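You operate a simulated robot arm through the tools that you are given. There is no shell and no other tool. Be economical: measure what you need, move in short steps, check, and stop when the job is done.

Carry out the task below with a simulated robot arm. There is one attempt and no reset: what you move stays moved.

## Task
Park the two pins from the middle, slide the rail fully open and tighten both rail knobs.
Fine: any free parking hole at the plate's sides will do; touch no button, clamp or switch.

The check looks at the end state, three seconds after you hand in, the way a careful person would. Anything else that was tipped, shoved, dropped, spilled or broken makes it a failure.

## Robot
A 7-joint arm with a two-finger parallel gripper, fixed in place. Base frame: the origin is at the foot of the arm, x ahead of it, y to its left, z up. Units: mm, degrees, N and s.
With the tool pointing down near the work surface it reaches from about 340 to 780 mm from the base axis. Its first joint turns from -166.0 to 166.0 degrees. Payload 3.91 kg.
The TCP is the grasp point between the finger pads, 30 mm short of the fingertips. In the tool frame z runs along the fingers and y along their closing line. Largest opening 110 mm; finger width 20, thickness 10; the body of the gripper, 48 by 112 mm, starts 55 mm behind the TCP.
Orientation is that of the tool frame in the base frame, as a unit quaternion [x, y, z, w]. With the fingers straight down and closing along the base's y, the tool's x points along the base's -x, its y along +y and its z along -z.

## Interface
- The arm moves only by the tool apply_moves. Its argument "increments" is a list of rows, each an object of numbers (a shift or turn left out is 0, a gripper value left out holds the last): "dx", "dy", "dz": the shift along the tool's x, y, z in mm; "ax", "ay", "az": the turn, a rotation vector about the tool's x, y, z in degrees; "grip": the gripper command, from -1 (shut) to 1 (fully open), values between in proportion. In form: [{"dx": .., "dy": .., "dz": .., "ax": .., "ay": .., "az": .., "grip": ..}, ...]. A call has 1 to 10 rows; each row shifts and turns the commanded pose from where the row before left it, along the tool's axes as they then stand. Each row takes 0.2 s and may step no farther than 50 mm and 8.6 degrees from the row before; otherwise, or with a gripper value out of range, the whole call is refused. Where a pose cannot be reached the arm comes as near as it can. A force on the tool above 40 N (or 10 N above the force at the start of the call, whichever is more), or a blocked arm, ends the call early, and 0.2 s more pass. Each finger travels about 153 mm/s and halts on what it meets, pressing with about 31 N; the grip force reading is that of the motor and also rises with nothing between the fingers. The clock runs only during rows and for 0.2 s after the last one: add rows that do not move to give the fingers time. The reply holds the time, the measured pose of the TCP, the force on the tool along the base axes, the opening and the grip force, in the units named above and with some noise, with the torque about the TCP (base axes, N m) and any sound that the robot's microphone picked up.
- Cameras (640 x 400 px; columns grow to the right, rows downward): "scene" is fixed at [49.9, -649.6, 1638.3]; the picture's right is [0.89, -0.46, 0.00], its down [-0.22, -0.42, -0.88] and it looks along [0.41, 0.78, -0.47] (base axes); focal length 361 px, centre (320, 200). "wrist" rides on the gripper at [77, 7, -115] in the tool frame; the picture's right is [-0.09, 1.00, 0.00], its down [-0.80, -0.07, -0.59] and it looks along [-0.59, -0.05, 0.80] (tool axes); focal length 270 px, centre (320, 200). There is no depth. A picture from a camera that has moved, and an enlarged one, comes with that camera's place and axes in the base frame and with its lens.
- camera(camera): a new picture of that camera. No time passes.
- raise_lower(by): slides the trunk up (or, below 0, down) by that many mm; the arm rides with it, the base frame stays. It gives what a move gives, with no picture.
- enlarge(camera, box): a new picture of the part [left, top, right, bottom] of that camera's present view, enlarged. No time passes.
- sign_off(): hands the job in; it is judged then, once.

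Go step by step. Nothing tells you positions but the pictures and the camera data: compare them with the known pose of the tool, close in by small moves and look again before you grip or let go. The budget is 120 turns and 68 pictures, counting those below and the enlarged ones. Unless the task says otherwise, let go and move clear before handing in, and close with one line.

The tools are called after "Request:" by a JSON object that holds its "method" and its "body". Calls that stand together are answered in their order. apply_moves: Moves the arm, as the interface text tells. Its arguments: {"type":"object","properties":{"increments":{"type":"array"}},"required":["increments"]} The other tools are called the same way: raise_lower (by) slides the trunk up or down; camera (camera) takes a picture; enlarge (camera, box) takes an enlarged picture of a part of a camera's view; sign_off () hands the job in.

At the start:

```text
clock: 0.0
eef_pos: [414.5, 109.1, 1255.2]
orientation: [0.001, 1.0, 0.001, 0.0]
ft_force: [-0.3, 0.2, 0.0]
wrist_torque: [-0.04, 0.01, 0.03]
opening: 110.0
grasp_force: 0.1
trunk travel left (down, up): [-575.0, 35.0]
```

scene: 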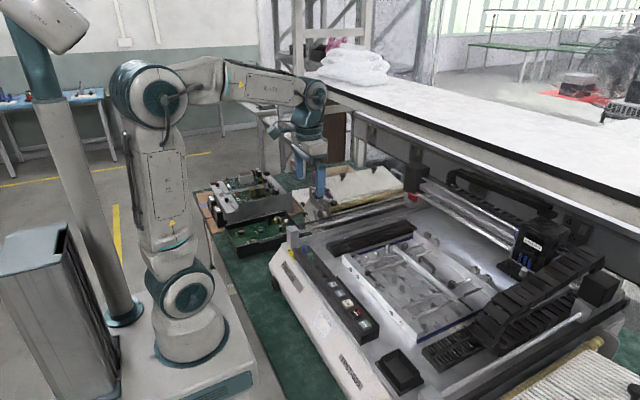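
wrist: 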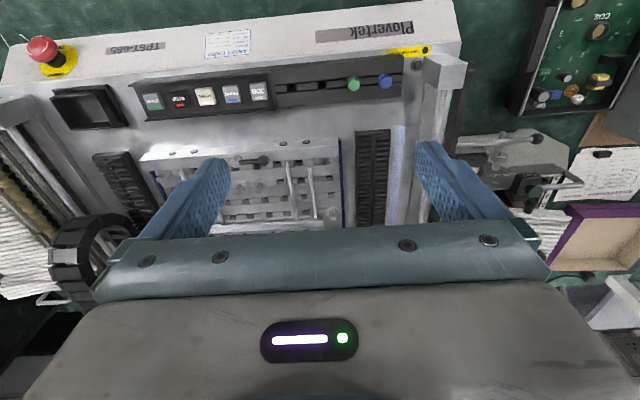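

I see a machine with a plate, holes, pins and a rail; I need a closer look at the plate first.

Request:
{"method": "enlarge", "body": {"camera": "scene", "box": [320, 210, 520, 350]}}

Request:
{"method": "enlarge", "body": {"camera": "wrist", "box": [80, 60, 440, 250]}}

```text
2.86 times, centred on (420, 280) of scene
camera zoom: at [49.9, -649.6, 1638.3], right [0.89, -0.46, 0.0], down [-0.22, -0.42, -0.88], along [0.41, 0.78, -0.47], focal length 1032 px, centre (34, -29)
```

zoom: 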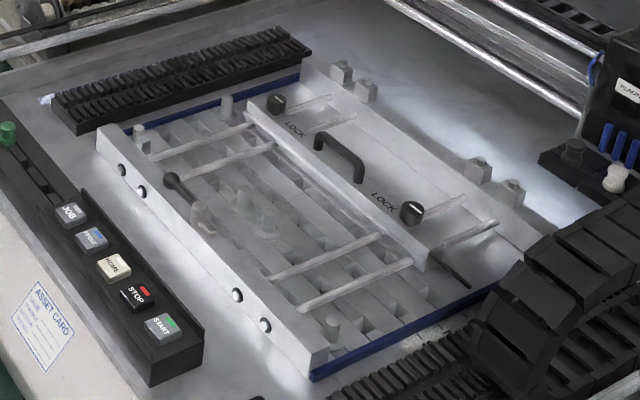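

```text
1.78 times, centred on (260, 155) of wrist
camera zoom: at [337.5, 116.3, 1369.8], right [0.09, 1.0, 0.0], down [0.8, -0.07, 0.59], along [0.59, -0.05, -0.8], focal length 480 px, centre (427, 280)
```

zoom: 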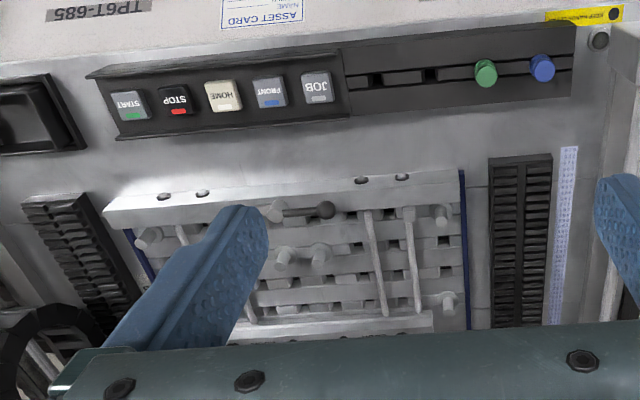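

The plate has two upright pins in its middle (about x 617, y -66, top z ~940), and the movable rail with LOCK knobs sits at the far side. I'll move over it to look from above.

Request:
{"method": "apply_moves", "body": {"increments": [{"dx": -15, "dy": -44}, {"dx": -15, "dy": -44}, {"dx": -15, "dy": -44}, {"dx": -15, "dy": -44}, {}]}}

Request:
{"method": "camera", "body": {"camera": "wrist"}}

```text
clock: 1.2
eef_pos: [473.6, -63.9, 1255.3]
orientation: [0.0, 1.0, -0.001, 0.001]
ft_force: [0.2, -0.1, -1.3]
wrist_torque: [0.0, 0.01, 0.0]
opening: 109.7
grasp_force: 0.0
trunk travel left (down, up): [-575.0, 35.0]
```

```text
63 pictures are left
camera wrist: at [397.1, -57.8, 1369.5], right [0.09, 1.0, 0.0], down [0.8, -0.07, 0.59], along [0.59, -0.05, -0.8], focal length 270 px, centre (320, 200)
```

wrist: 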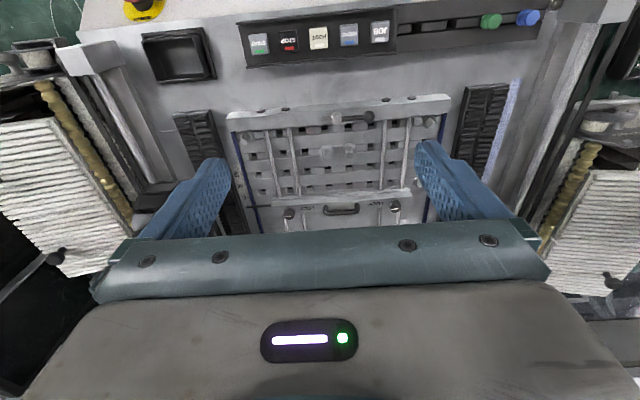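

Request:
{"method": "enlarge", "body": {"camera": "wrist", "box": [220, 80, 460, 240]}}

Request:
{"method": "enlarge", "body": {"camera": "scene", "box": [340, 230, 440, 300]}}

Request:
{"method": "enlarge", "body": {"camera": "scene", "box": [400, 230, 500, 350]}}

```text
2.50 times, centred on (340, 160) of wrist
camera zoom: at [397.1, -57.8, 1369.5], right [0.09, 1.0, 0.0], down [0.8, -0.07, 0.59], along [0.59, -0.05, -0.8], focal length 676 px, centre (270, 300)
```

zoom: 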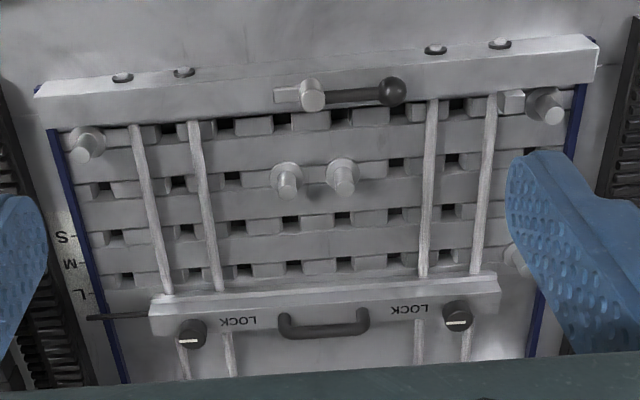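

```text
5.71 times, centred on (390, 265) of scene
camera zoom: at [49.9, -649.6, 1638.3], right [0.89, -0.46, 0.0], down [-0.22, -0.42, -0.88], along [0.41, 0.78, -0.47], focal length 2065 px, centre (-80, -171)
```

zoom: 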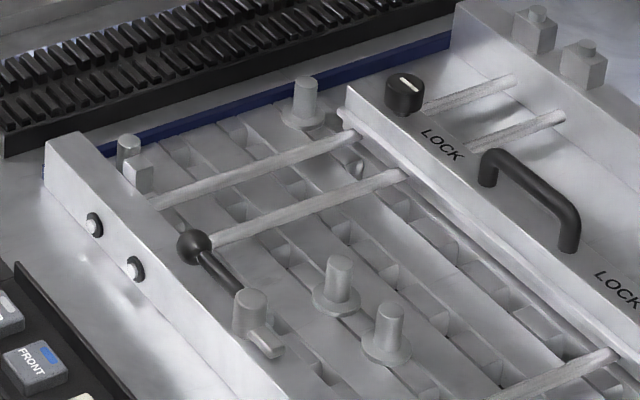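

```text
3.33 times, centred on (450, 290) of scene
camera zoom: at [49.9, -649.6, 1638.3], right [0.89, -0.46, 0.0], down [-0.22, -0.42, -0.88], along [0.41, 0.78, -0.47], focal length 1204 px, centre (-113, -100)
```

zoom: 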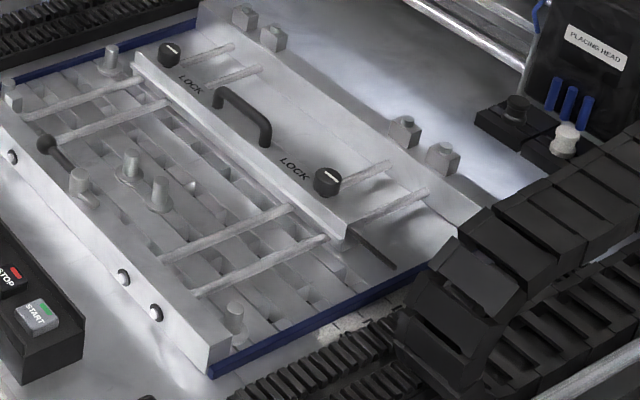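

The pins are near x 621, y -63 and +? -23; the side holes have more sockets. I'll go lower with the trunk for precise views.

Request:
{"method": "raise_lower", "body": {"by": -170}}

Request:
{"method": "camera", "body": {"camera": "wrist"}}

```text
clock: 3.1
eef_pos: [473.9, -64.4, 1086.6]
orientation: [0.001, 1.0, 0.0, -0.001]
ft_force: [0.2, 0.0, 0.0]
wrist_torque: [-0.02, -0.02, 0.0]
opening: 109.9
grasp_force: 0.1
trunk travel left (down, up): [-405.0, 205.0]
```

```text
59 pictures are left
camera wrist: at [397.1, -57.7, 1199.5], right [0.09, 1.0, 0.0], down [0.8, -0.07, 0.59], along [0.59, -0.05, -0.8], focal length 270 px, centre (320, 200)
```

wrist: 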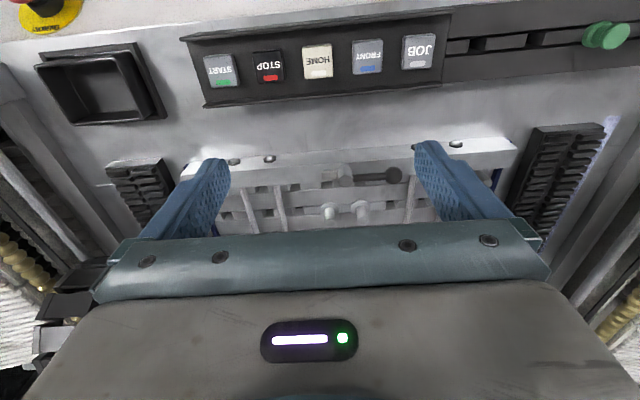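

Pin tops come out at z≈927, (616,-65) and (617,-24). Now I look for free parking holes at the sides.

Request:
{"method": "apply_moves", "body": {"increments": [{"dx": -45, "dz": -40}, {"dx": -45, "dz": -40, "grip": -1}, {}, {}]}}

Request:
{"method": "camera", "body": {"camera": "wrist"}}

```text
refused: row 1 steps farther than a row can; nothing moved
```

```text
58 pictures are left
camera wrist: at [397.1, -57.7, 1199.5], right [0.09, 1.0, 0.0], down [0.8, -0.07, 0.59], along [0.59, -0.05, -0.8], focal length 270 px, centre (320, 200)
```

wrist: 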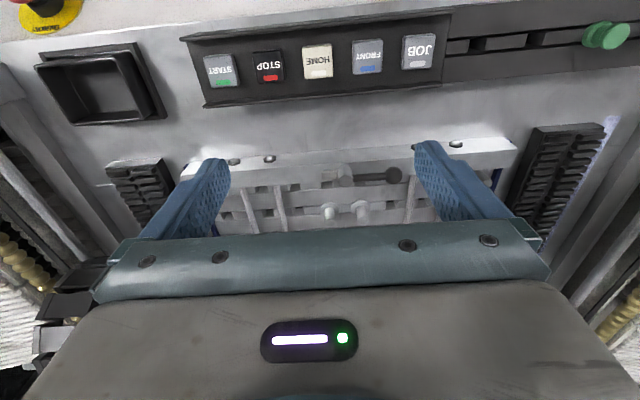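

That call was refused for step size, so I repeat it with smaller steps.

Request:
{"method": "apply_moves", "body": {"increments": [{"dx": -30, "dz": -30, "grip": -1}, {"dx": -30, "dz": -30}, {"dx": -30, "dz": -30}, {}]}}

```text
clock: 4.1
eef_pos: [564.2, -66.8, 1175.4]
orientation: [0.0, 1.0, 0.0, 0.0]
ft_force: [0.0, 0.6, -0.1]
wrist_torque: [0.03, -0.01, 0.0]
opening: 0.0
grasp_force: 31.2
trunk travel left (down, up): [-405.0, 205.0]
```

Request:
{"method": "camera", "body": {"camera": "wrist"}}

```text
57 pictures are left
camera wrist: at [487.3, -58.8, 1289.9], right [0.09, 1.0, 0.0], down [0.8, -0.07, 0.59], along [0.59, -0.05, -0.8], focal length 270 px, centre (320, 200)
```

wrist: 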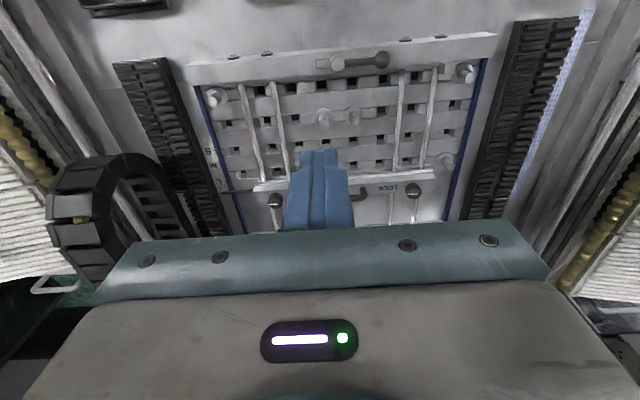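

Request:
{"method": "enlarge", "body": {"camera": "wrist", "box": [185, 70, 305, 145]}}

Request:
{"method": "enlarge", "body": {"camera": "wrist", "box": [380, 50, 500, 125]}}

Request:
{"method": "enlarge", "body": {"camera": "wrist", "box": [190, 140, 310, 235]}}

Request:
{"method": "enlarge", "body": {"camera": "wrist", "box": [350, 120, 490, 225]}}

```text
5.33 times, centred on (245, 108) of wrist
camera zoom: at [487.3, -58.8, 1289.9], right [0.09, 1.0, 0.0], down [0.8, -0.07, 0.59], along [0.59, -0.05, -0.8], focal length 1442 px, centre (720, 693)
```

zoom: 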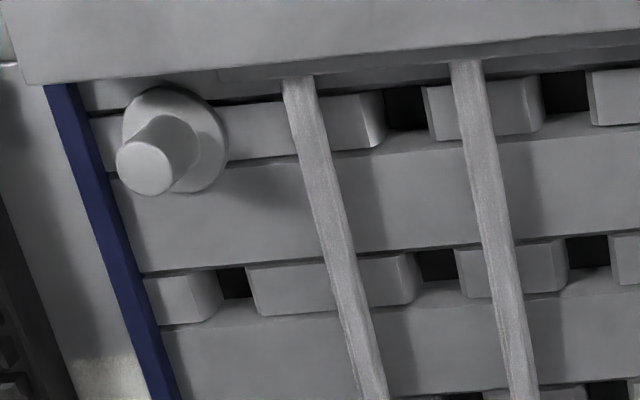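

```text
5.33 times, centred on (440, 88) of wrist
camera zoom: at [487.3, -58.8, 1289.9], right [0.09, 1.0, 0.0], down [0.8, -0.07, 0.59], along [0.59, -0.05, -0.8], focal length 1442 px, centre (-320, 800)
```

zoom: 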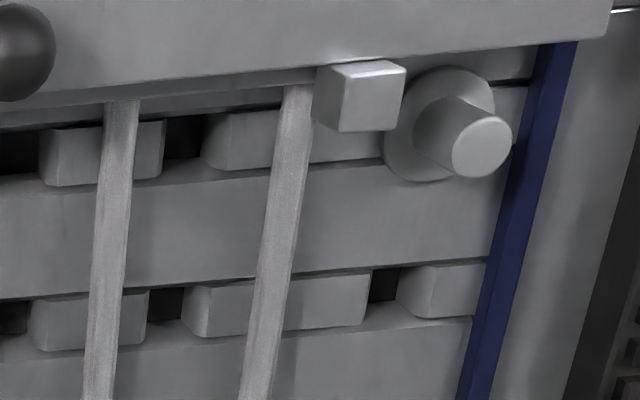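

```text
4.21 times, centred on (250, 188) of wrist
camera zoom: at [487.3, -58.8, 1289.9], right [0.09, 1.0, 0.0], down [0.8, -0.07, 0.59], along [0.59, -0.05, -0.8], focal length 1138 px, centre (615, 253)
```

zoom: 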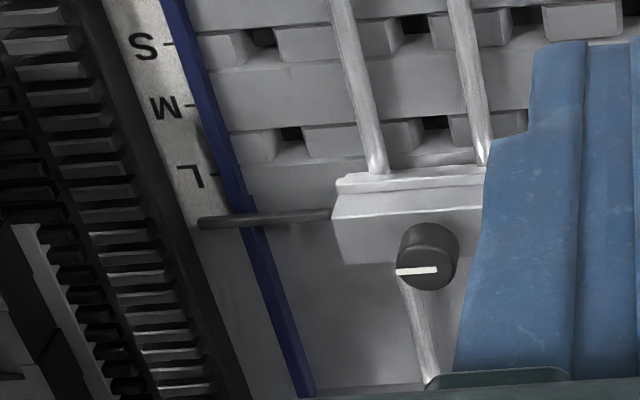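

```text
3.81 times, centred on (420, 172) of wrist
camera zoom: at [487.3, -58.8, 1289.9], right [0.09, 1.0, 0.0], down [0.8, -0.07, 0.59], along [0.59, -0.05, -0.8], focal length 1030 px, centre (-61, 305)
```

zoom: 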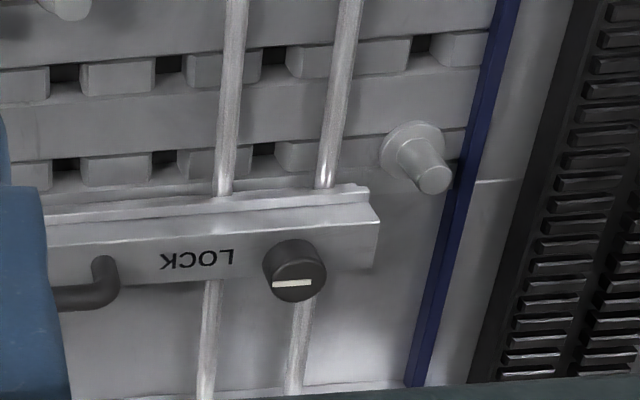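

Each side column has square holes in line with the corner pins; the row-2 holes at both sides are free, near (620,-206) and (620,118). I now go above the first pin with a narrow opening.

Request:
{"method": "apply_moves", "body": {"increments": [{"dx": -17, "dz": 40, "grip": -0.27}, {"dx": -17, "dy": 1, "dz": 45}, {"dx": -18, "dy": 1, "dz": 45}, {"dz": 35}, {"dz": 10}, {}]}}

Request:
{"method": "camera", "body": {"camera": "wrist"}}

```text
clock: 5.5
eef_pos: [613.4, -61.7, 997.8]
orientation: [-0.001, 1.0, 0.0, 0.0]
ft_force: [-0.9, -0.4, -0.6]
wrist_torque: [0.0, 0.0, 0.0]
opening: 40.0
grasp_force: 0.1
trunk travel left (down, up): [-405.0, 205.0]
```

```text
52 pictures are left
camera wrist: at [537.4, -56.4, 1112.5], right [0.09, 1.0, 0.0], down [0.8, -0.07, 0.59], along [0.59, -0.05, -0.8], focal length 270 px, centre (320, 200)
```

wrist: 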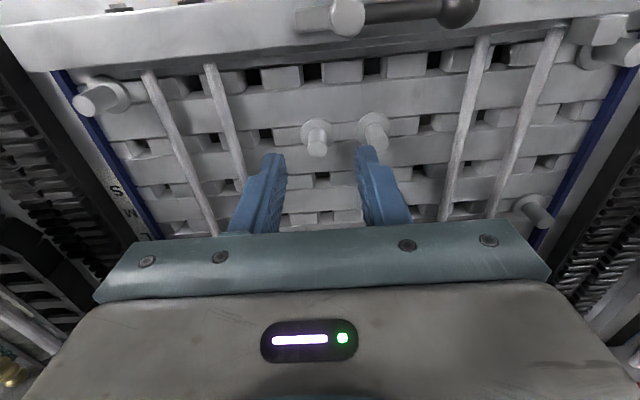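

Pin 1 shows just ahead of the fingertips; I enlarge to measure it accurately.

Request:
{"method": "enlarge", "body": {"camera": "wrist", "box": [240, 95, 400, 195]}}

```text
4.00 times, centred on (320, 145) of wrist
camera zoom: at [537.4, -56.4, 1112.5], right [0.09, 1.0, 0.0], down [0.8, -0.07, 0.59], along [0.59, -0.05, -0.8], focal length 1081 px, centre (320, 420)
```

zoom: 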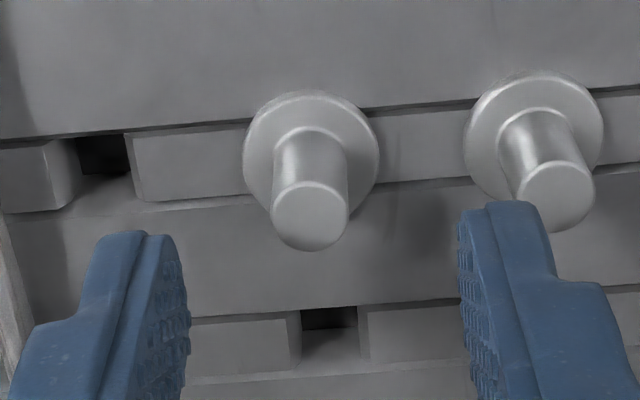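

The heights still conflict a bit, so I compare the fingertips with the pin from the scene camera.

Request:
{"method": "apply_moves", "body": {"increments": [{"dy": -3, "dx": -4, "grip": -0.38}, {}]}}

Request:
{"method": "enlarge", "body": {"camera": "scene", "box": [345, 220, 445, 290]}}

```text
clock: 6.1
eef_pos: [618.9, -65.5, 998.2]
orientation: [0.0, 1.0, 0.0, 0.0]
ft_force: [-1.1, 0.3, 0.9]
wrist_torque: [-0.01, 0.04, 0.0]
opening: 34.2
grasp_force: 0.0
trunk travel left (down, up): [-405.0, 205.0]
```

```text
5.71 times, centred on (395, 255) of scene
camera zoom: at [49.9, -649.6, 1638.3], right [0.89, -0.46, 0.0], down [-0.22, -0.42, -0.88], along [0.41, 0.78, -0.47], focal length 2065 px, centre (-109, -114)
```

zoom: 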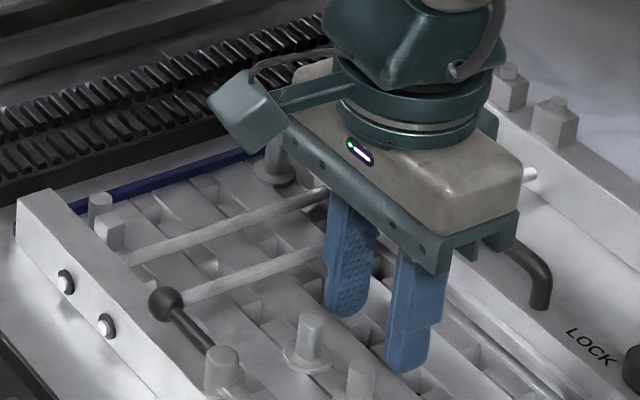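

Comparing tips and pin in both cameras gives the pin top at about (612,-65,953), plate about 925. I move back a few mm and go down part way.

Request:
{"method": "apply_moves", "body": {"increments": [{"dx": 6}, {"dz": 10}, {"dz": 10}, {}]}}

Request:
{"method": "enlarge", "body": {"camera": "wrist", "box": [240, 95, 400, 195]}}

Request:
{"method": "enlarge", "body": {"camera": "scene", "box": [365, 250, 425, 292]}}

```text
clock: 7.1
eef_pos: [613.4, -66.5, 979.3]
orientation: [0.0, 1.0, -0.001, 0.0]
ft_force: [-0.3, 0.0, -0.5]
wrist_torque: [0.02, 0.06, -0.05]
opening: 34.1
grasp_force: 0.1
trunk travel left (down, up): [-405.0, 205.0]
```

```text
4.00 times, centred on (320, 145) of wrist
camera zoom: at [537.3, -59.8, 1094.1], right [0.09, 1.0, 0.0], down [0.8, -0.07, 0.59], along [0.59, -0.05, -0.8], focal length 1081 px, centre (320, 420)
```

zoom: 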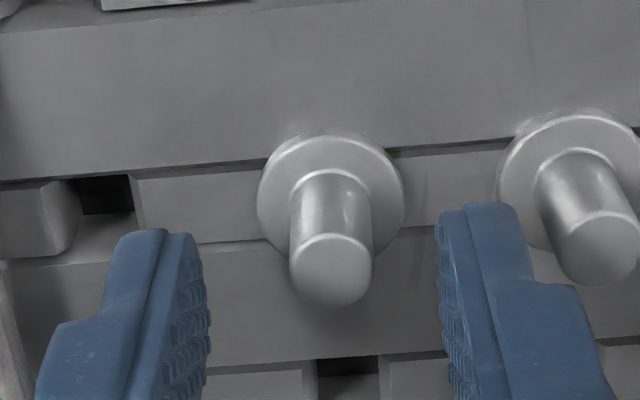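

```text
9.52 times, centred on (395, 271) of scene
camera zoom: at [49.9, -649.6, 1638.3], right [0.89, -0.46, 0.0], down [-0.22, -0.42, -0.88], along [0.41, 0.78, -0.47], focal length 3441 px, centre (-394, -476)
```

zoom: 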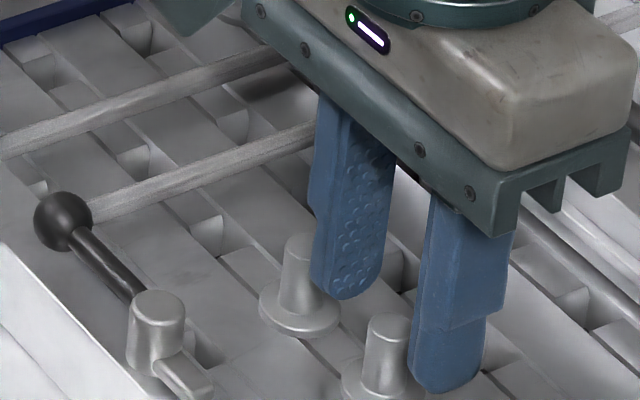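

The pin is at (614,-65), top 952 with its collar near 922. I descend so the tips are at ~931 and grip.

Request:
{"method": "apply_moves", "body": {"increments": [{"dx": -1, "dy": 1, "dz": 9}, {"dz": 9}, {}, {"grip": -1}, {}, {}]}}

Request:
{"method": "enlarge", "body": {"camera": "wrist", "box": [240, 95, 400, 195]}}

```text
clock: 8.5
eef_pos: [614.1, -66.0, 961.3]
orientation: [0.0, 1.0, 0.0, 0.0]
ft_force: [0.1, -0.2, 1.0]
wrist_torque: [0.01, 0.03, -0.01]
opening: 11.0
grasp_force: 30.6
trunk travel left (down, up): [-405.0, 205.0]
```

```text
4.00 times, centred on (320, 145) of wrist
camera zoom: at [538.1, -58.7, 1076.2], right [0.09, 1.0, 0.0], down [0.8, -0.07, 0.59], along [0.59, -0.05, -0.8], focal length 1081 px, centre (320, 420)
```

zoom: 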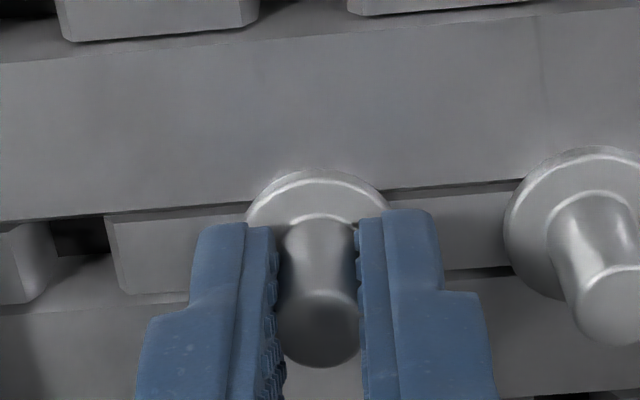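

Pin 1 is gripped (11 mm). Lift it straight up.

Request:
{"method": "apply_moves", "body": {"increments": [{"dz": -8}, {"dz": -15}, {"dz": -20}, {"dz": -20}, {"dz": -17}, {}]}}

Request:
{"method": "enlarge", "body": {"camera": "wrist", "box": [160, 50, 480, 250]}}

Request:
{"method": "enlarge", "body": {"camera": "scene", "box": [350, 220, 450, 290]}}

```text
clock: 9.9
eef_pos: [613.7, -65.2, 1041.8]
orientation: [0.0, 1.0, 0.0, 0.0]
ft_force: [-1.0, 0.1, -0.8]
wrist_torque: [-0.02, -0.02, -0.02]
opening: 10.9
grasp_force: 30.6
trunk travel left (down, up): [-405.0, 205.0]
```

```text
2.00 times, centred on (320, 150) of wrist
camera zoom: at [537.0, -57.6, 1156.2], right [0.09, 1.0, 0.0], down [0.8, -0.07, 0.59], along [0.59, -0.05, -0.8], focal length 541 px, centre (320, 300)
```

zoom: 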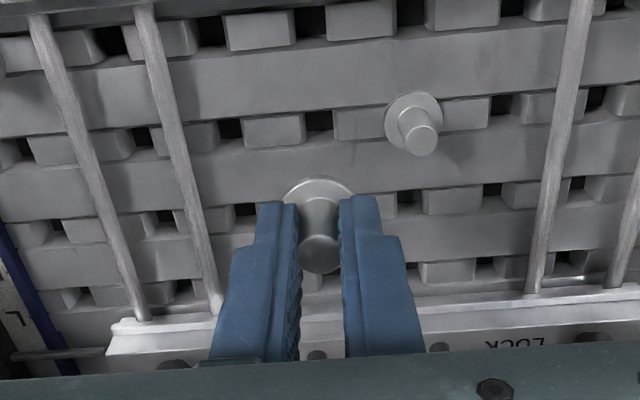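

```text
5.71 times, centred on (400, 255) of scene
camera zoom: at [49.9, -649.6, 1638.3], right [0.89, -0.46, 0.0], down [-0.22, -0.42, -0.88], along [0.41, 0.78, -0.47], focal length 2065 px, centre (-137, -114)
```

zoom: 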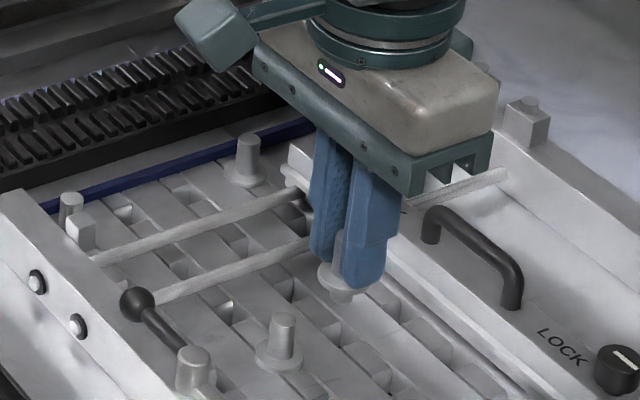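

The vacated hole lies at (614,-65,z≈917); by comparison the free left parking hole is at about (615,-199). I carry pin 1 over there.

Request:
{"method": "apply_moves", "body": {"increments": [{"dy": -34}, {"dy": -34}, {"dy": -33}, {"dy": -33}, {}]}}

Request:
{"method": "enlarge", "body": {"camera": "wrist", "box": [200, 70, 440, 220]}}

Request:
{"method": "enlarge", "body": {"camera": "scene", "box": [370, 240, 470, 340]}}

```text
clock: 11.1
eef_pos: [616.1, -198.6, 1044.1]
orientation: [0.0, 1.0, 0.001, 0.0]
ft_force: [0.6, 0.5, -0.7]
wrist_torque: [0.01, -0.01, 0.01]
opening: 11.0
grasp_force: 31.1
trunk travel left (down, up): [-405.0, 205.0]
```

```text
2.67 times, centred on (320, 145) of wrist
camera zoom: at [538.7, -191.7, 1158.2], right [0.09, 1.0, 0.0], down [0.8, -0.07, 0.59], along [0.59, -0.05, -0.8], focal length 721 px, centre (320, 347)
```

zoom: 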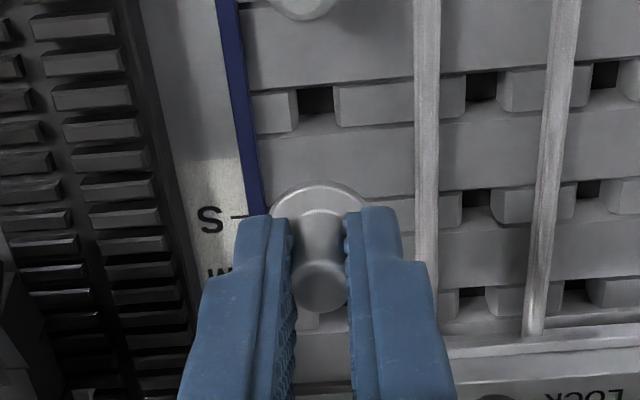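

```text
4.00 times, centred on (420, 290) of scene
camera zoom: at [49.9, -649.6, 1638.3], right [0.89, -0.46, 0.0], down [-0.22, -0.42, -0.88], along [0.41, 0.78, -0.47], focal length 1445 px, centre (-80, -160)
```

zoom: 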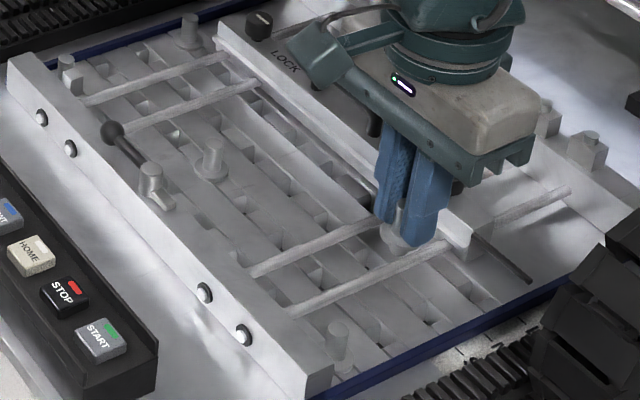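

The hole shows the tool about 2 mm too far in x and 1 mm in y. I correct and check lower down.

Request:
{"method": "apply_moves", "body": {"increments": [{"dx": 2, "dy": -1}, {"dz": 20}, {"dz": 10}, {}, {}]}}

Request:
{"method": "enlarge", "body": {"camera": "wrist", "box": [240, 70, 400, 170]}}

Request:
{"method": "enlarge", "body": {"camera": "scene", "box": [440, 280, 500, 322]}}

```text
clock: 12.3
eef_pos: [613.1, -199.4, 1013.0]
orientation: [0.0, 1.0, 0.001, 0.0]
ft_force: [0.6, 0.3, 0.4]
wrist_torque: [0.03, 0.01, 0.0]
opening: 10.9
grasp_force: 31.1
trunk travel left (down, up): [-405.0, 205.0]
```

```text
4.00 times, centred on (320, 120) of wrist
camera zoom: at [536.5, -193.2, 1127.1], right [0.09, 1.0, 0.0], down [0.8, -0.07, 0.59], along [0.59, -0.05, -0.8], focal length 1081 px, centre (320, 520)
```

zoom: 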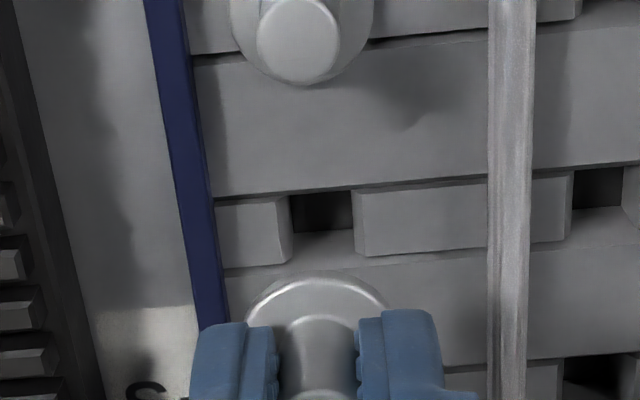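

```text
9.52 times, centred on (470, 301) of scene
camera zoom: at [49.9, -649.6, 1638.3], right [0.89, -0.46, 0.0], down [-0.22, -0.42, -0.88], along [0.41, 0.78, -0.47], focal length 3441 px, centre (-1109, -762)
```

zoom: 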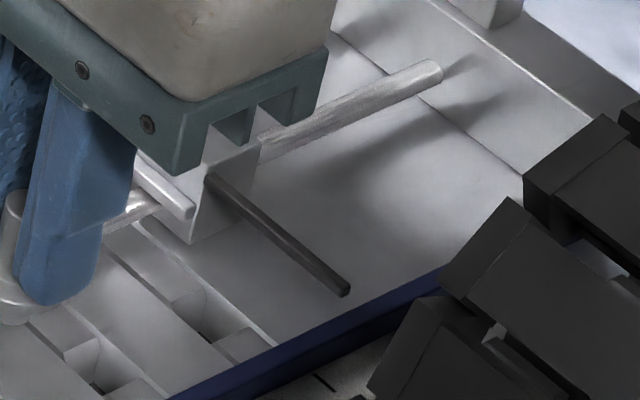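

Hole lies about 1 mm ahead of the pin axis now; I nudge and descend most of the way.

Request:
{"method": "apply_moves", "body": {"increments": [{"dx": -0.8, "dz": 10}, {"dz": 10}, {"dz": 7}, {}, {}]}}

Request:
{"method": "enlarge", "body": {"camera": "wrist", "box": [240, 80, 400, 180]}}

Request:
{"method": "enlarge", "body": {"camera": "scene", "box": [410, 285, 470, 327]}}

```text
clock: 13.5
eef_pos: [614.4, -199.9, 984.4]
orientation: [0.0, 1.0, 0.0, 0.0]
ft_force: [0.2, 0.1, -1.3]
wrist_torque: [0.0, -0.01, -0.01]
opening: 10.9
grasp_force: 30.7
trunk travel left (down, up): [-405.0, 205.0]
```

```text
4.00 times, centred on (320, 130) of wrist
camera zoom: at [536.7, -193.0, 1099.5], right [0.09, 1.0, 0.0], down [0.8, -0.07, 0.59], along [0.59, -0.05, -0.8], focal length 1081 px, centre (320, 480)
```

zoom: 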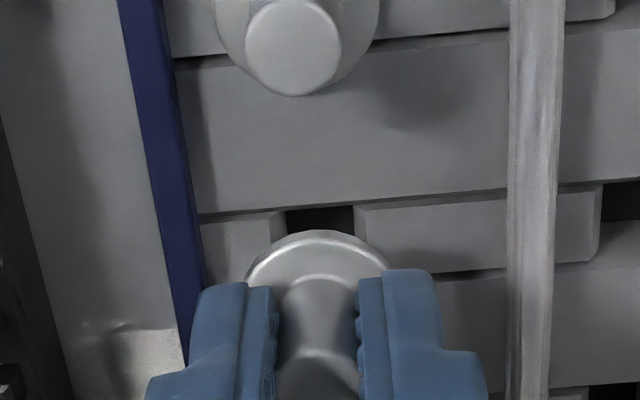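

```text
9.52 times, centred on (440, 306) of scene
camera zoom: at [49.9, -649.6, 1638.3], right [0.89, -0.46, 0.0], down [-0.22, -0.42, -0.88], along [0.41, 0.78, -0.47], focal length 3441 px, centre (-823, -810)
```

zoom: 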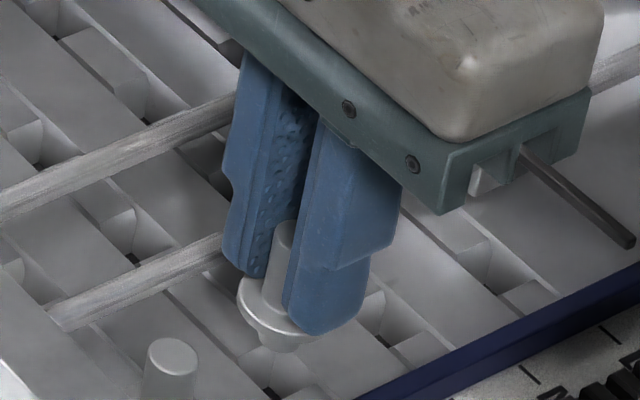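

The pin has a short tapered stub and is aligned left-right with the hole. I lower in small steps.

Request:
{"method": "apply_moves", "body": {"increments": [{"dz": 8}, {"dz": 5}, {}]}}

Request:
{"method": "enlarge", "body": {"camera": "scene", "box": [410, 285, 470, 327]}}

Request:
{"method": "enlarge", "body": {"camera": "wrist", "box": [240, 80, 400, 180]}}

```text
clock: 14.3
eef_pos: [614.2, -199.4, 970.5]
orientation: [0.0, 1.0, 0.0, 0.0]
ft_force: [-0.5, 0.2, -0.7]
wrist_torque: [-0.01, -0.01, -0.01]
opening: 11.0
grasp_force: 31.3
trunk travel left (down, up): [-405.0, 205.0]
```

```text
9.52 times, centred on (440, 306) of scene
camera zoom: at [49.9, -649.6, 1638.3], right [0.89, -0.46, 0.0], down [-0.22, -0.42, -0.88], along [0.41, 0.78, -0.47], focal length 3441 px, centre (-823, -810)
```

zoom: 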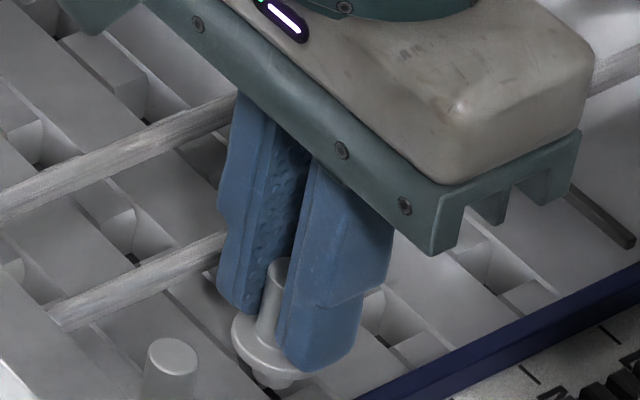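

```text
4.00 times, centred on (320, 130) of wrist
camera zoom: at [537.6, -192.7, 1085.6], right [0.09, 1.0, 0.0], down [0.8, -0.07, 0.59], along [0.59, -0.05, -0.8], focal length 1081 px, centre (320, 480)
```

zoom: 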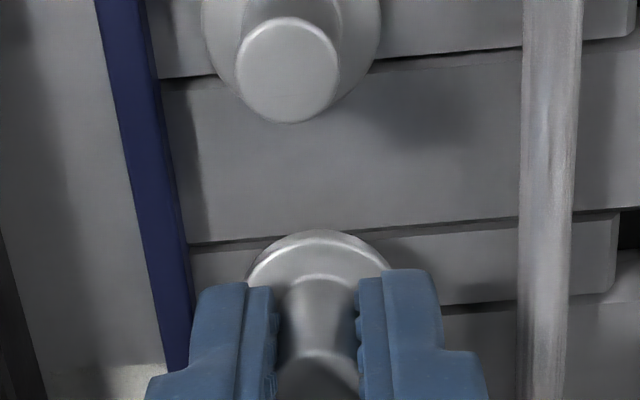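

Request:
{"method": "apply_moves", "body": {"increments": [{"dx": 0.4, "dz": 3}, {"dz": 3}, {"dz": 2}, {}]}}

Request:
{"method": "enlarge", "body": {"camera": "wrist", "box": [240, 95, 400, 195]}}

```text
clock: 15.3
eef_pos: [614.3, -199.2, 964.8]
orientation: [0.0, 1.0, 0.0, 0.0]
ft_force: [1.4, 1.3, -0.5]
wrist_torque: [0.01, -0.08, 0.01]
opening: 11.1
grasp_force: 30.6
trunk travel left (down, up): [-405.0, 205.0]
```

```text
4.00 times, centred on (320, 145) of wrist
camera zoom: at [537.1, -192.5, 1078.3], right [0.09, 1.0, 0.0], down [0.8, -0.07, 0.59], along [0.59, -0.05, -0.8], focal length 1081 px, centre (320, 420)
```

zoom: 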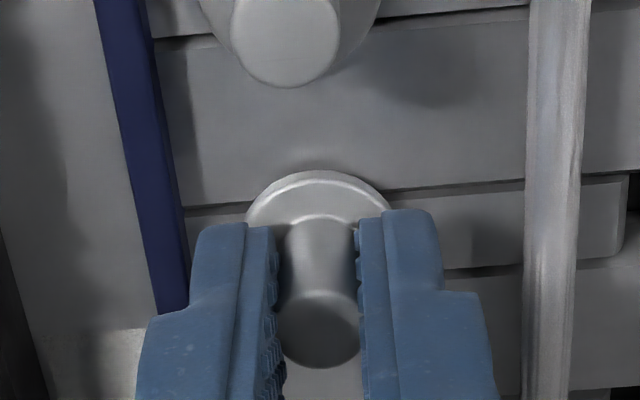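

It looks nearly as it did seated in its original hole. Two more mm down.

Request:
{"method": "apply_moves", "body": {"increments": [{"dz": 1}, {"dz": 1}, {"dz": 0.7}, {}, {}]}}

Request:
{"method": "enlarge", "body": {"camera": "scene", "box": [410, 285, 470, 327]}}

```text
clock: 16.5
eef_pos: [615.1, -199.8, 961.8]
orientation: [0.0, 1.0, 0.0, 0.002]
ft_force: [2.8, -1.1, 7.8]
wrist_torque: [-0.03, -0.08, -0.02]
opening: 11.1
grasp_force: 30.7
trunk travel left (down, up): [-405.0, 205.0]
```

```text
9.52 times, centred on (440, 306) of scene
camera zoom: at [49.9, -649.6, 1638.3], right [0.89, -0.46, 0.0], down [-0.22, -0.42, -0.88], along [0.41, 0.78, -0.47], focal length 3441 px, centre (-823, -810)
```

zoom: 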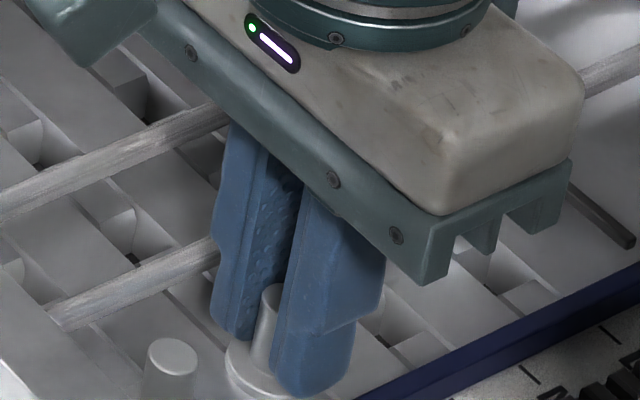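

The contact force and height match a seated pin. I release, rise, and head over pin 2.

Request:
{"method": "apply_moves", "body": {"increments": [{"grip": -0.4}, {}, {"dz": -20}, {"dz": -30}, {"dz": -10, "dx": 0.5}, {}]}}

Request:
{"method": "enlarge", "body": {"camera": "wrist", "box": [200, 70, 440, 220]}}

```text
clock: 17.9
eef_pos: [614.0, -199.7, 1021.4]
orientation: [-0.001, 1.0, -0.001, 0.0]
ft_force: [0.7, 0.3, -0.3]
wrist_torque: [-0.03, -0.05, 0.0]
opening: 33.2
grasp_force: 0.1
trunk travel left (down, up): [-405.0, 205.0]
```

```text
2.67 times, centred on (320, 145) of wrist
camera zoom: at [536.5, -193.4, 1135.9], right [0.09, 1.0, 0.0], down [0.8, -0.07, 0.59], along [0.59, -0.05, -0.8], focal length 721 px, centre (320, 347)
```

zoom: 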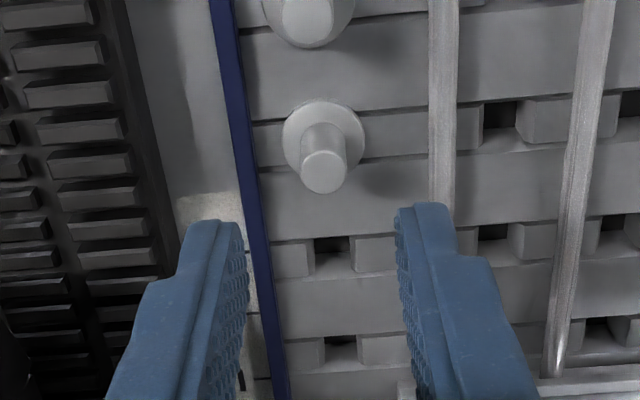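

Pin 1 stands properly in the parking hole. Now to pin 2 at (614,-25).

Request:
{"method": "apply_moves", "body": {"increments": [{"dy": 44}, {"dy": 44}, {"dy": 44}, {"dy": 42.5}, {}, {"dz": 20}, {}]}}

Request:
{"method": "enlarge", "body": {"camera": "wrist", "box": [240, 95, 400, 195]}}

```text
clock: 19.5
eef_pos: [613.7, -24.6, 999.8]
orientation: [-0.001, 1.0, 0.001, 0.0]
ft_force: [-0.7, -0.5, 0.2]
wrist_torque: [0.01, -0.01, 0.02]
opening: 33.1
grasp_force: 0.0
trunk travel left (down, up): [-405.0, 205.0]
```

```text
4.00 times, centred on (320, 145) of wrist
camera zoom: at [536.8, -17.3, 1113.5], right [0.09, 1.0, 0.0], down [0.8, -0.07, 0.59], along [0.59, -0.05, -0.8], focal length 1081 px, centre (320, 420)
```

zoom: 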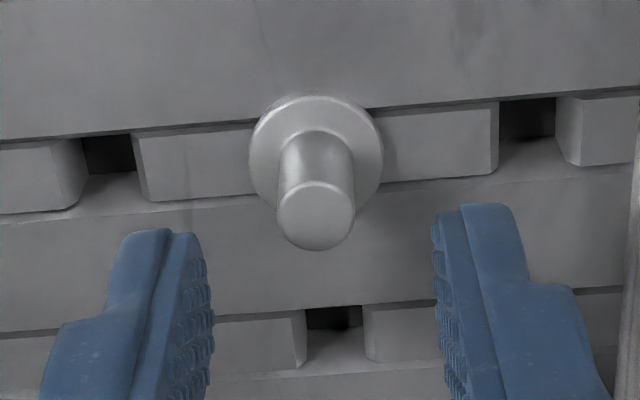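

Pin 2 is well centred between the fingers. Descend, grip, lift.

Request:
{"method": "apply_moves", "body": {"increments": [{"dz": 15}, {"dz": 15}, {"dz": 8.2}, {}, {"grip": -1}, {}, {}]}}

Request:
{"method": "apply_moves", "body": {"increments": [{"dz": -8}, {"dz": -15}, {"dz": -20}, {"dz": -20}, {"dz": -17}, {}, {}]}}

Request:
{"method": "enlarge", "body": {"camera": "wrist", "box": [240, 70, 400, 170]}}

```text
clock: 21.1
eef_pos: [613.6, -25.5, 962.7]
orientation: [0.0, 1.0, 0.0, -0.001]
ft_force: [-0.6, -0.6, 0.2]
wrist_torque: [-0.02, 0.0, 0.0]
opening: 10.9
grasp_force: 30.5
trunk travel left (down, up): [-405.0, 205.0]
```

```text
clock: 22.7
eef_pos: [612.6, -26.7, 1045.0]
orientation: [0.0, 1.0, 0.0, -0.001]
ft_force: [-0.7, -0.2, -0.6]
wrist_torque: [-0.02, -0.04, 0.01]
opening: 10.9
grasp_force: 30.9
trunk travel left (down, up): [-405.0, 205.0]
```

```text
4.00 times, centred on (320, 120) of wrist
camera zoom: at [536.5, -20.3, 1158.4], right [0.09, 1.0, 0.0], down [0.8, -0.07, 0.59], along [0.59, -0.05, -0.8], focal length 1081 px, centre (320, 520)
```

zoom: 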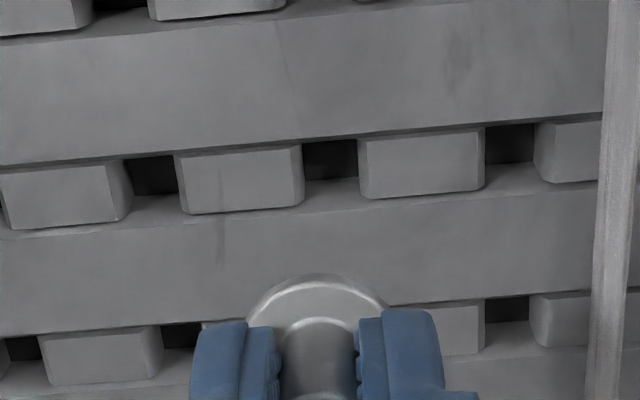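

Pin 2 is lifted. Now carry it to the free right-hand hole near (614,110).

Request:
{"method": "apply_moves", "body": {"increments": [{"dx": -1, "dy": 35}, {"dy": 35}, {"dy": 34}, {"dy": 33}, {}, {}]}}

Request:
{"method": "enlarge", "body": {"camera": "wrist", "box": [240, 70, 400, 170]}}

```text
clock: 24.1
eef_pos: [614.2, 110.7, 1046.0]
orientation: [-0.001, 1.0, 0.001, 0.001]
ft_force: [0.4, 0.0, -0.6]
wrist_torque: [0.01, 0.02, -0.01]
opening: 11.2
grasp_force: 31.4
trunk travel left (down, up): [-405.0, 205.0]
```

```text
4.00 times, centred on (320, 120) of wrist
camera zoom: at [537.6, 118.5, 1159.0], right [0.09, 1.0, 0.0], down [0.8, -0.07, 0.59], along [0.59, -0.05, -0.8], focal length 1081 px, centre (320, 520)
```

zoom: 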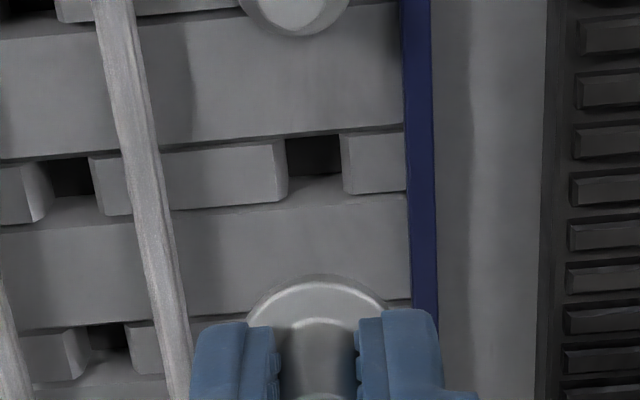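

Request:
{"method": "apply_moves", "body": {"increments": [{"dy": -1, "dz": 15}, {"dz": 15}, {"dz": 15}, {"dz": 10}, {}, {}]}}

Request:
{"method": "enlarge", "body": {"camera": "wrist", "box": [240, 80, 400, 180]}}

```text
clock: 25.5
eef_pos: [613.8, 110.5, 987.8]
orientation: [0.0, 1.0, 0.0, 0.0]
ft_force: [-0.1, -0.4, -0.3]
wrist_torque: [-0.01, 0.0, 0.0]
opening: 11.1
grasp_force: 31.0
trunk travel left (down, up): [-405.0, 205.0]
```

```text
4.00 times, centred on (320, 130) of wrist
camera zoom: at [537.2, 118.0, 1102.7], right [0.09, 1.0, 0.0], down [0.8, -0.07, 0.59], along [0.59, -0.05, -0.8], focal length 1081 px, centre (320, 480)
```

zoom: 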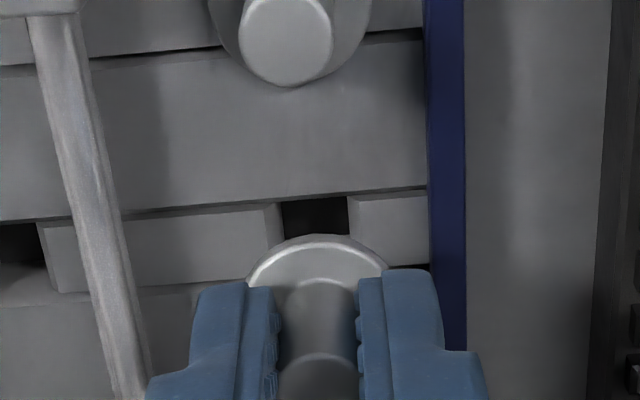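

Request:
{"method": "apply_moves", "body": {"increments": [{"dy": -0.9}, {"dz": 9}, {"dz": 8}, {"dz": 3}, {"dz": 2}, {}, {}]}}

Request:
{"method": "enlarge", "body": {"camera": "wrist", "box": [240, 95, 400, 195]}}

```text
clock: 27.1
eef_pos: [613.0, 109.9, 967.0]
orientation: [0.001, 1.0, 0.0, 0.0]
ft_force: [-1.0, 0.1, -0.2]
wrist_torque: [0.0, 0.03, 0.0]
opening: 10.7
grasp_force: 31.3
trunk travel left (down, up): [-405.0, 205.0]
```

```text
4.00 times, centred on (320, 145) of wrist
camera zoom: at [536.9, 116.6, 1080.6], right [0.09, 1.0, 0.0], down [0.8, -0.07, 0.59], along [0.59, -0.05, -0.8], focal length 1081 px, centre (320, 420)
```

zoom: 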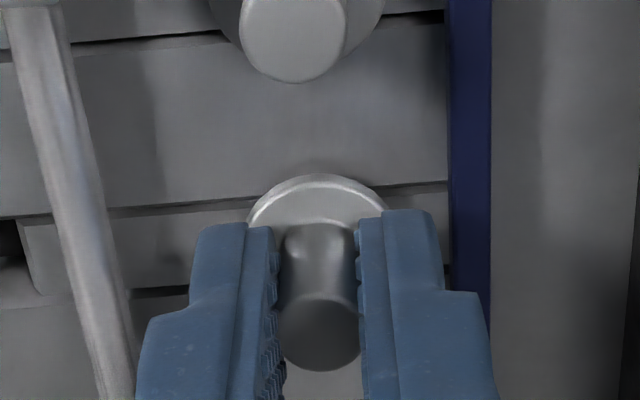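

Request:
{"method": "apply_moves", "body": {"increments": [{"dz": 2}, {"dz": 1.5}, {"dz": 1}, {"dz": 0.7}, {}, {}]}}

```text
clock: 28.5
eef_pos: [614.2, 109.2, 962.5]
orientation: [0.001, 1.0, 0.0, 0.0]
ft_force: [3.8, 0.6, 12.3]
wrist_torque: [-0.04, -0.07, -0.02]
opening: 11.0
grasp_force: 31.0
trunk travel left (down, up): [-405.0, 205.0]
```

Seated at the same height as it was gripped. Release, rise and look.

Request:
{"method": "apply_moves", "body": {"increments": [{"grip": -0.4}, {}, {"dz": -20}, {"dz": -40}, {"dz": -40}, {}]}}

Request:
{"method": "camera", "body": {"camera": "wrist"}}

Request:
{"method": "enlarge", "body": {"camera": "scene", "box": [320, 210, 520, 350]}}

```text
clock: 29.9
eef_pos: [612.3, 110.8, 1062.4]
orientation: [0.0, 1.0, 0.0, 0.0]
ft_force: [-0.5, -1.0, -0.6]
wrist_torque: [0.0, -0.03, -0.01]
opening: 33.1
grasp_force: 0.0
trunk travel left (down, up): [-405.0, 205.0]
```

```text
28 pictures are left
camera wrist: at [536.0, 117.0, 1175.9], right [0.09, 1.0, 0.0], down [0.8, -0.07, 0.59], along [0.59, -0.05, -0.8], focal length 270 px, centre (320, 200)
```

wrist: 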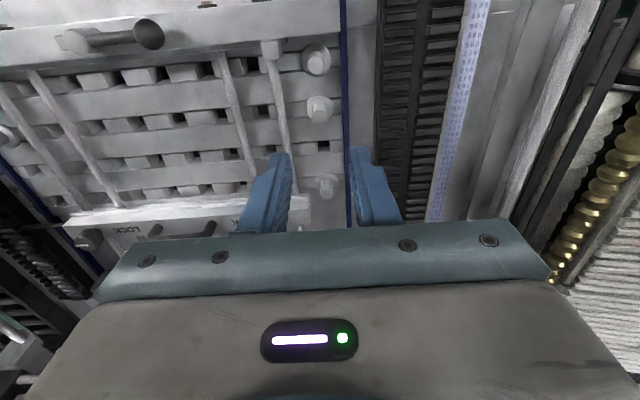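

```text
2.86 times, centred on (420, 280) of scene
camera zoom: at [49.9, -649.6, 1638.3], right [0.89, -0.46, 0.0], down [-0.22, -0.42, -0.88], along [0.41, 0.78, -0.47], focal length 1032 px, centre (34, -29)
```

zoom: 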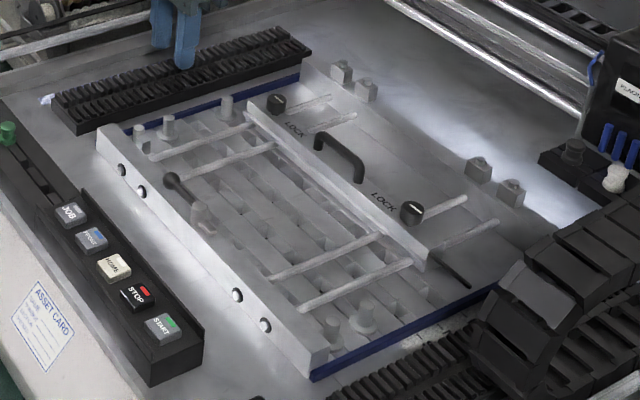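

Both pins are parked. Next comes the rail: handle near (708,-46), top ~986. I move behind it with closed fingers and look.

Request:
{"method": "apply_moves", "body": {"increments": [{"dx": -12, "dy": -40, "grip": -1}, {"dx": -12, "dy": -40}, {"dx": -12, "dy": -40}, {"dx": -12, "dy": -36}, {}, {}]}}

Request:
{"method": "enlarge", "body": {"camera": "wrist", "box": [120, 70, 520, 250]}}

Request:
{"method": "enlarge", "body": {"camera": "scene", "box": [390, 210, 500, 290]}}

```text
clock: 31.3
eef_pos: [660.4, -44.8, 1061.6]
orientation: [-0.001, 1.0, 0.0, 0.0]
ft_force: [0.2, 0.4, -0.6]
wrist_torque: [-0.03, -0.02, 0.0]
opening: 0.0
grasp_force: 31.1
trunk travel left (down, up): [-405.0, 205.0]
```

```text
1.60 times, centred on (320, 160) of wrist
camera zoom: at [584.5, -38.8, 1175.3], right [0.09, 1.0, 0.0], down [0.8, -0.07, 0.59], along [0.59, -0.05, -0.8], focal length 432 px, centre (320, 264)
```

zoom: 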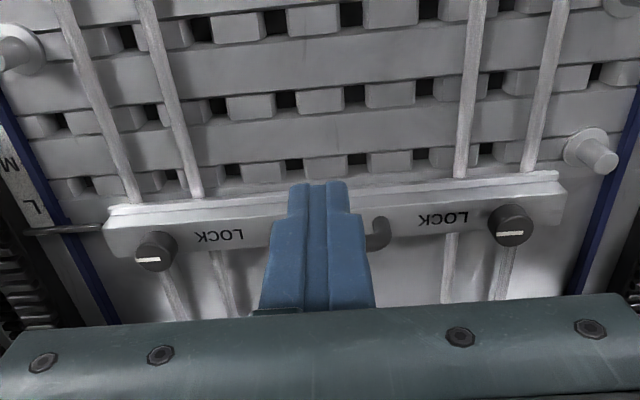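

```text
5.00 times, centred on (445, 250) of scene
camera zoom: at [49.9, -649.6, 1638.3], right [0.89, -0.46, 0.0], down [-0.22, -0.42, -0.88], along [0.41, 0.78, -0.47], focal length 1806 px, centre (-305, -50)
```

zoom: 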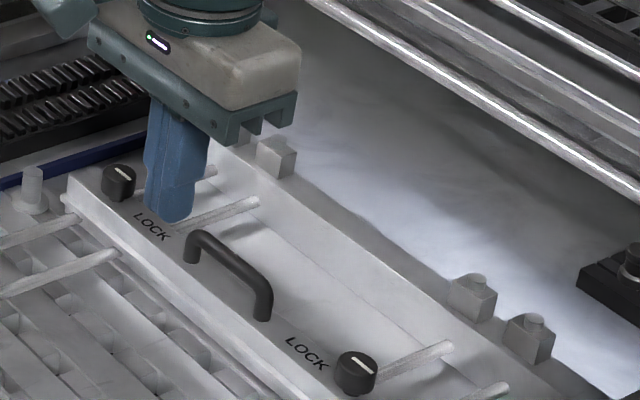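

Handle bar is at about (714,-46,z~982). I bring the closed tips just in front of it.

Request:
{"method": "apply_moves", "body": {"increments": [{"dx": -12, "dy": -1, "dz": 20}, {"dx": -12, "dz": 20}, {"dz": 15}, {"dz": 4}, {}, {}]}}

Request:
{"method": "enlarge", "body": {"camera": "scene", "box": [400, 220, 470, 270]}}

```text
clock: 32.7
eef_pos: [687.1, -48.0, 1003.3]
orientation: [0.0, 1.0, 0.001, 0.0]
ft_force: [0.4, 0.3, -0.1]
wrist_torque: [-0.02, -0.03, -0.02]
opening: 0.1
grasp_force: 30.9
trunk travel left (down, up): [-405.0, 205.0]
```

```text
8.00 times, centred on (435, 245) of scene
camera zoom: at [49.9, -649.6, 1638.3], right [0.89, -0.46, 0.0], down [-0.22, -0.42, -0.88], along [0.41, 0.78, -0.47], focal length 2890 px, centre (-600, -160)
```

zoom: 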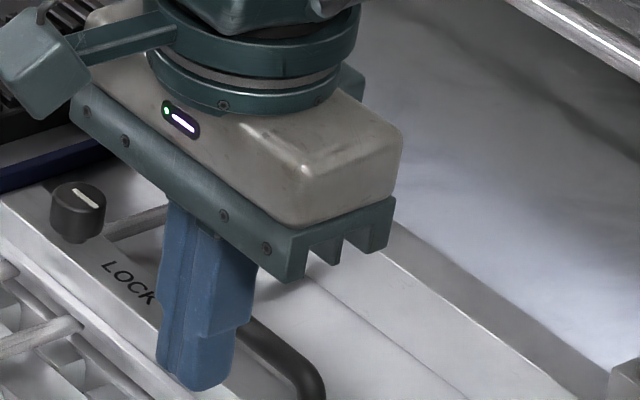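

The tips stand just in front of the handle bar. I push forward gently.

Request:
{"method": "apply_moves", "body": {"increments": [{"dx": -5}, {"dx": -4}, {"dx": -4}, {"dx": -4}, {"dx": -4}, {}]}}

```text
clock: 34.1
eef_pos: [706.7, -47.0, 1002.7]
orientation: [0.001, 1.0, 0.0, -0.001]
ft_force: [-0.4, -0.2, -1.2]
wrist_torque: [0.01, -0.02, 0.0]
opening: 0.1
grasp_force: 31.1
trunk travel left (down, up): [-405.0, 205.0]
```

Request:
{"method": "enlarge", "body": {"camera": "scene", "box": [400, 220, 500, 290]}}

```text
5.71 times, centred on (450, 255) of scene
camera zoom: at [49.9, -649.6, 1638.3], right [0.89, -0.46, 0.0], down [-0.22, -0.42, -0.88], along [0.41, 0.78, -0.47], focal length 2065 px, centre (-423, -114)
```

zoom: 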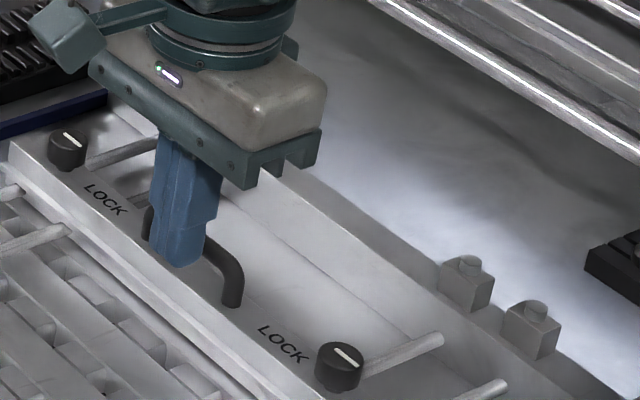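

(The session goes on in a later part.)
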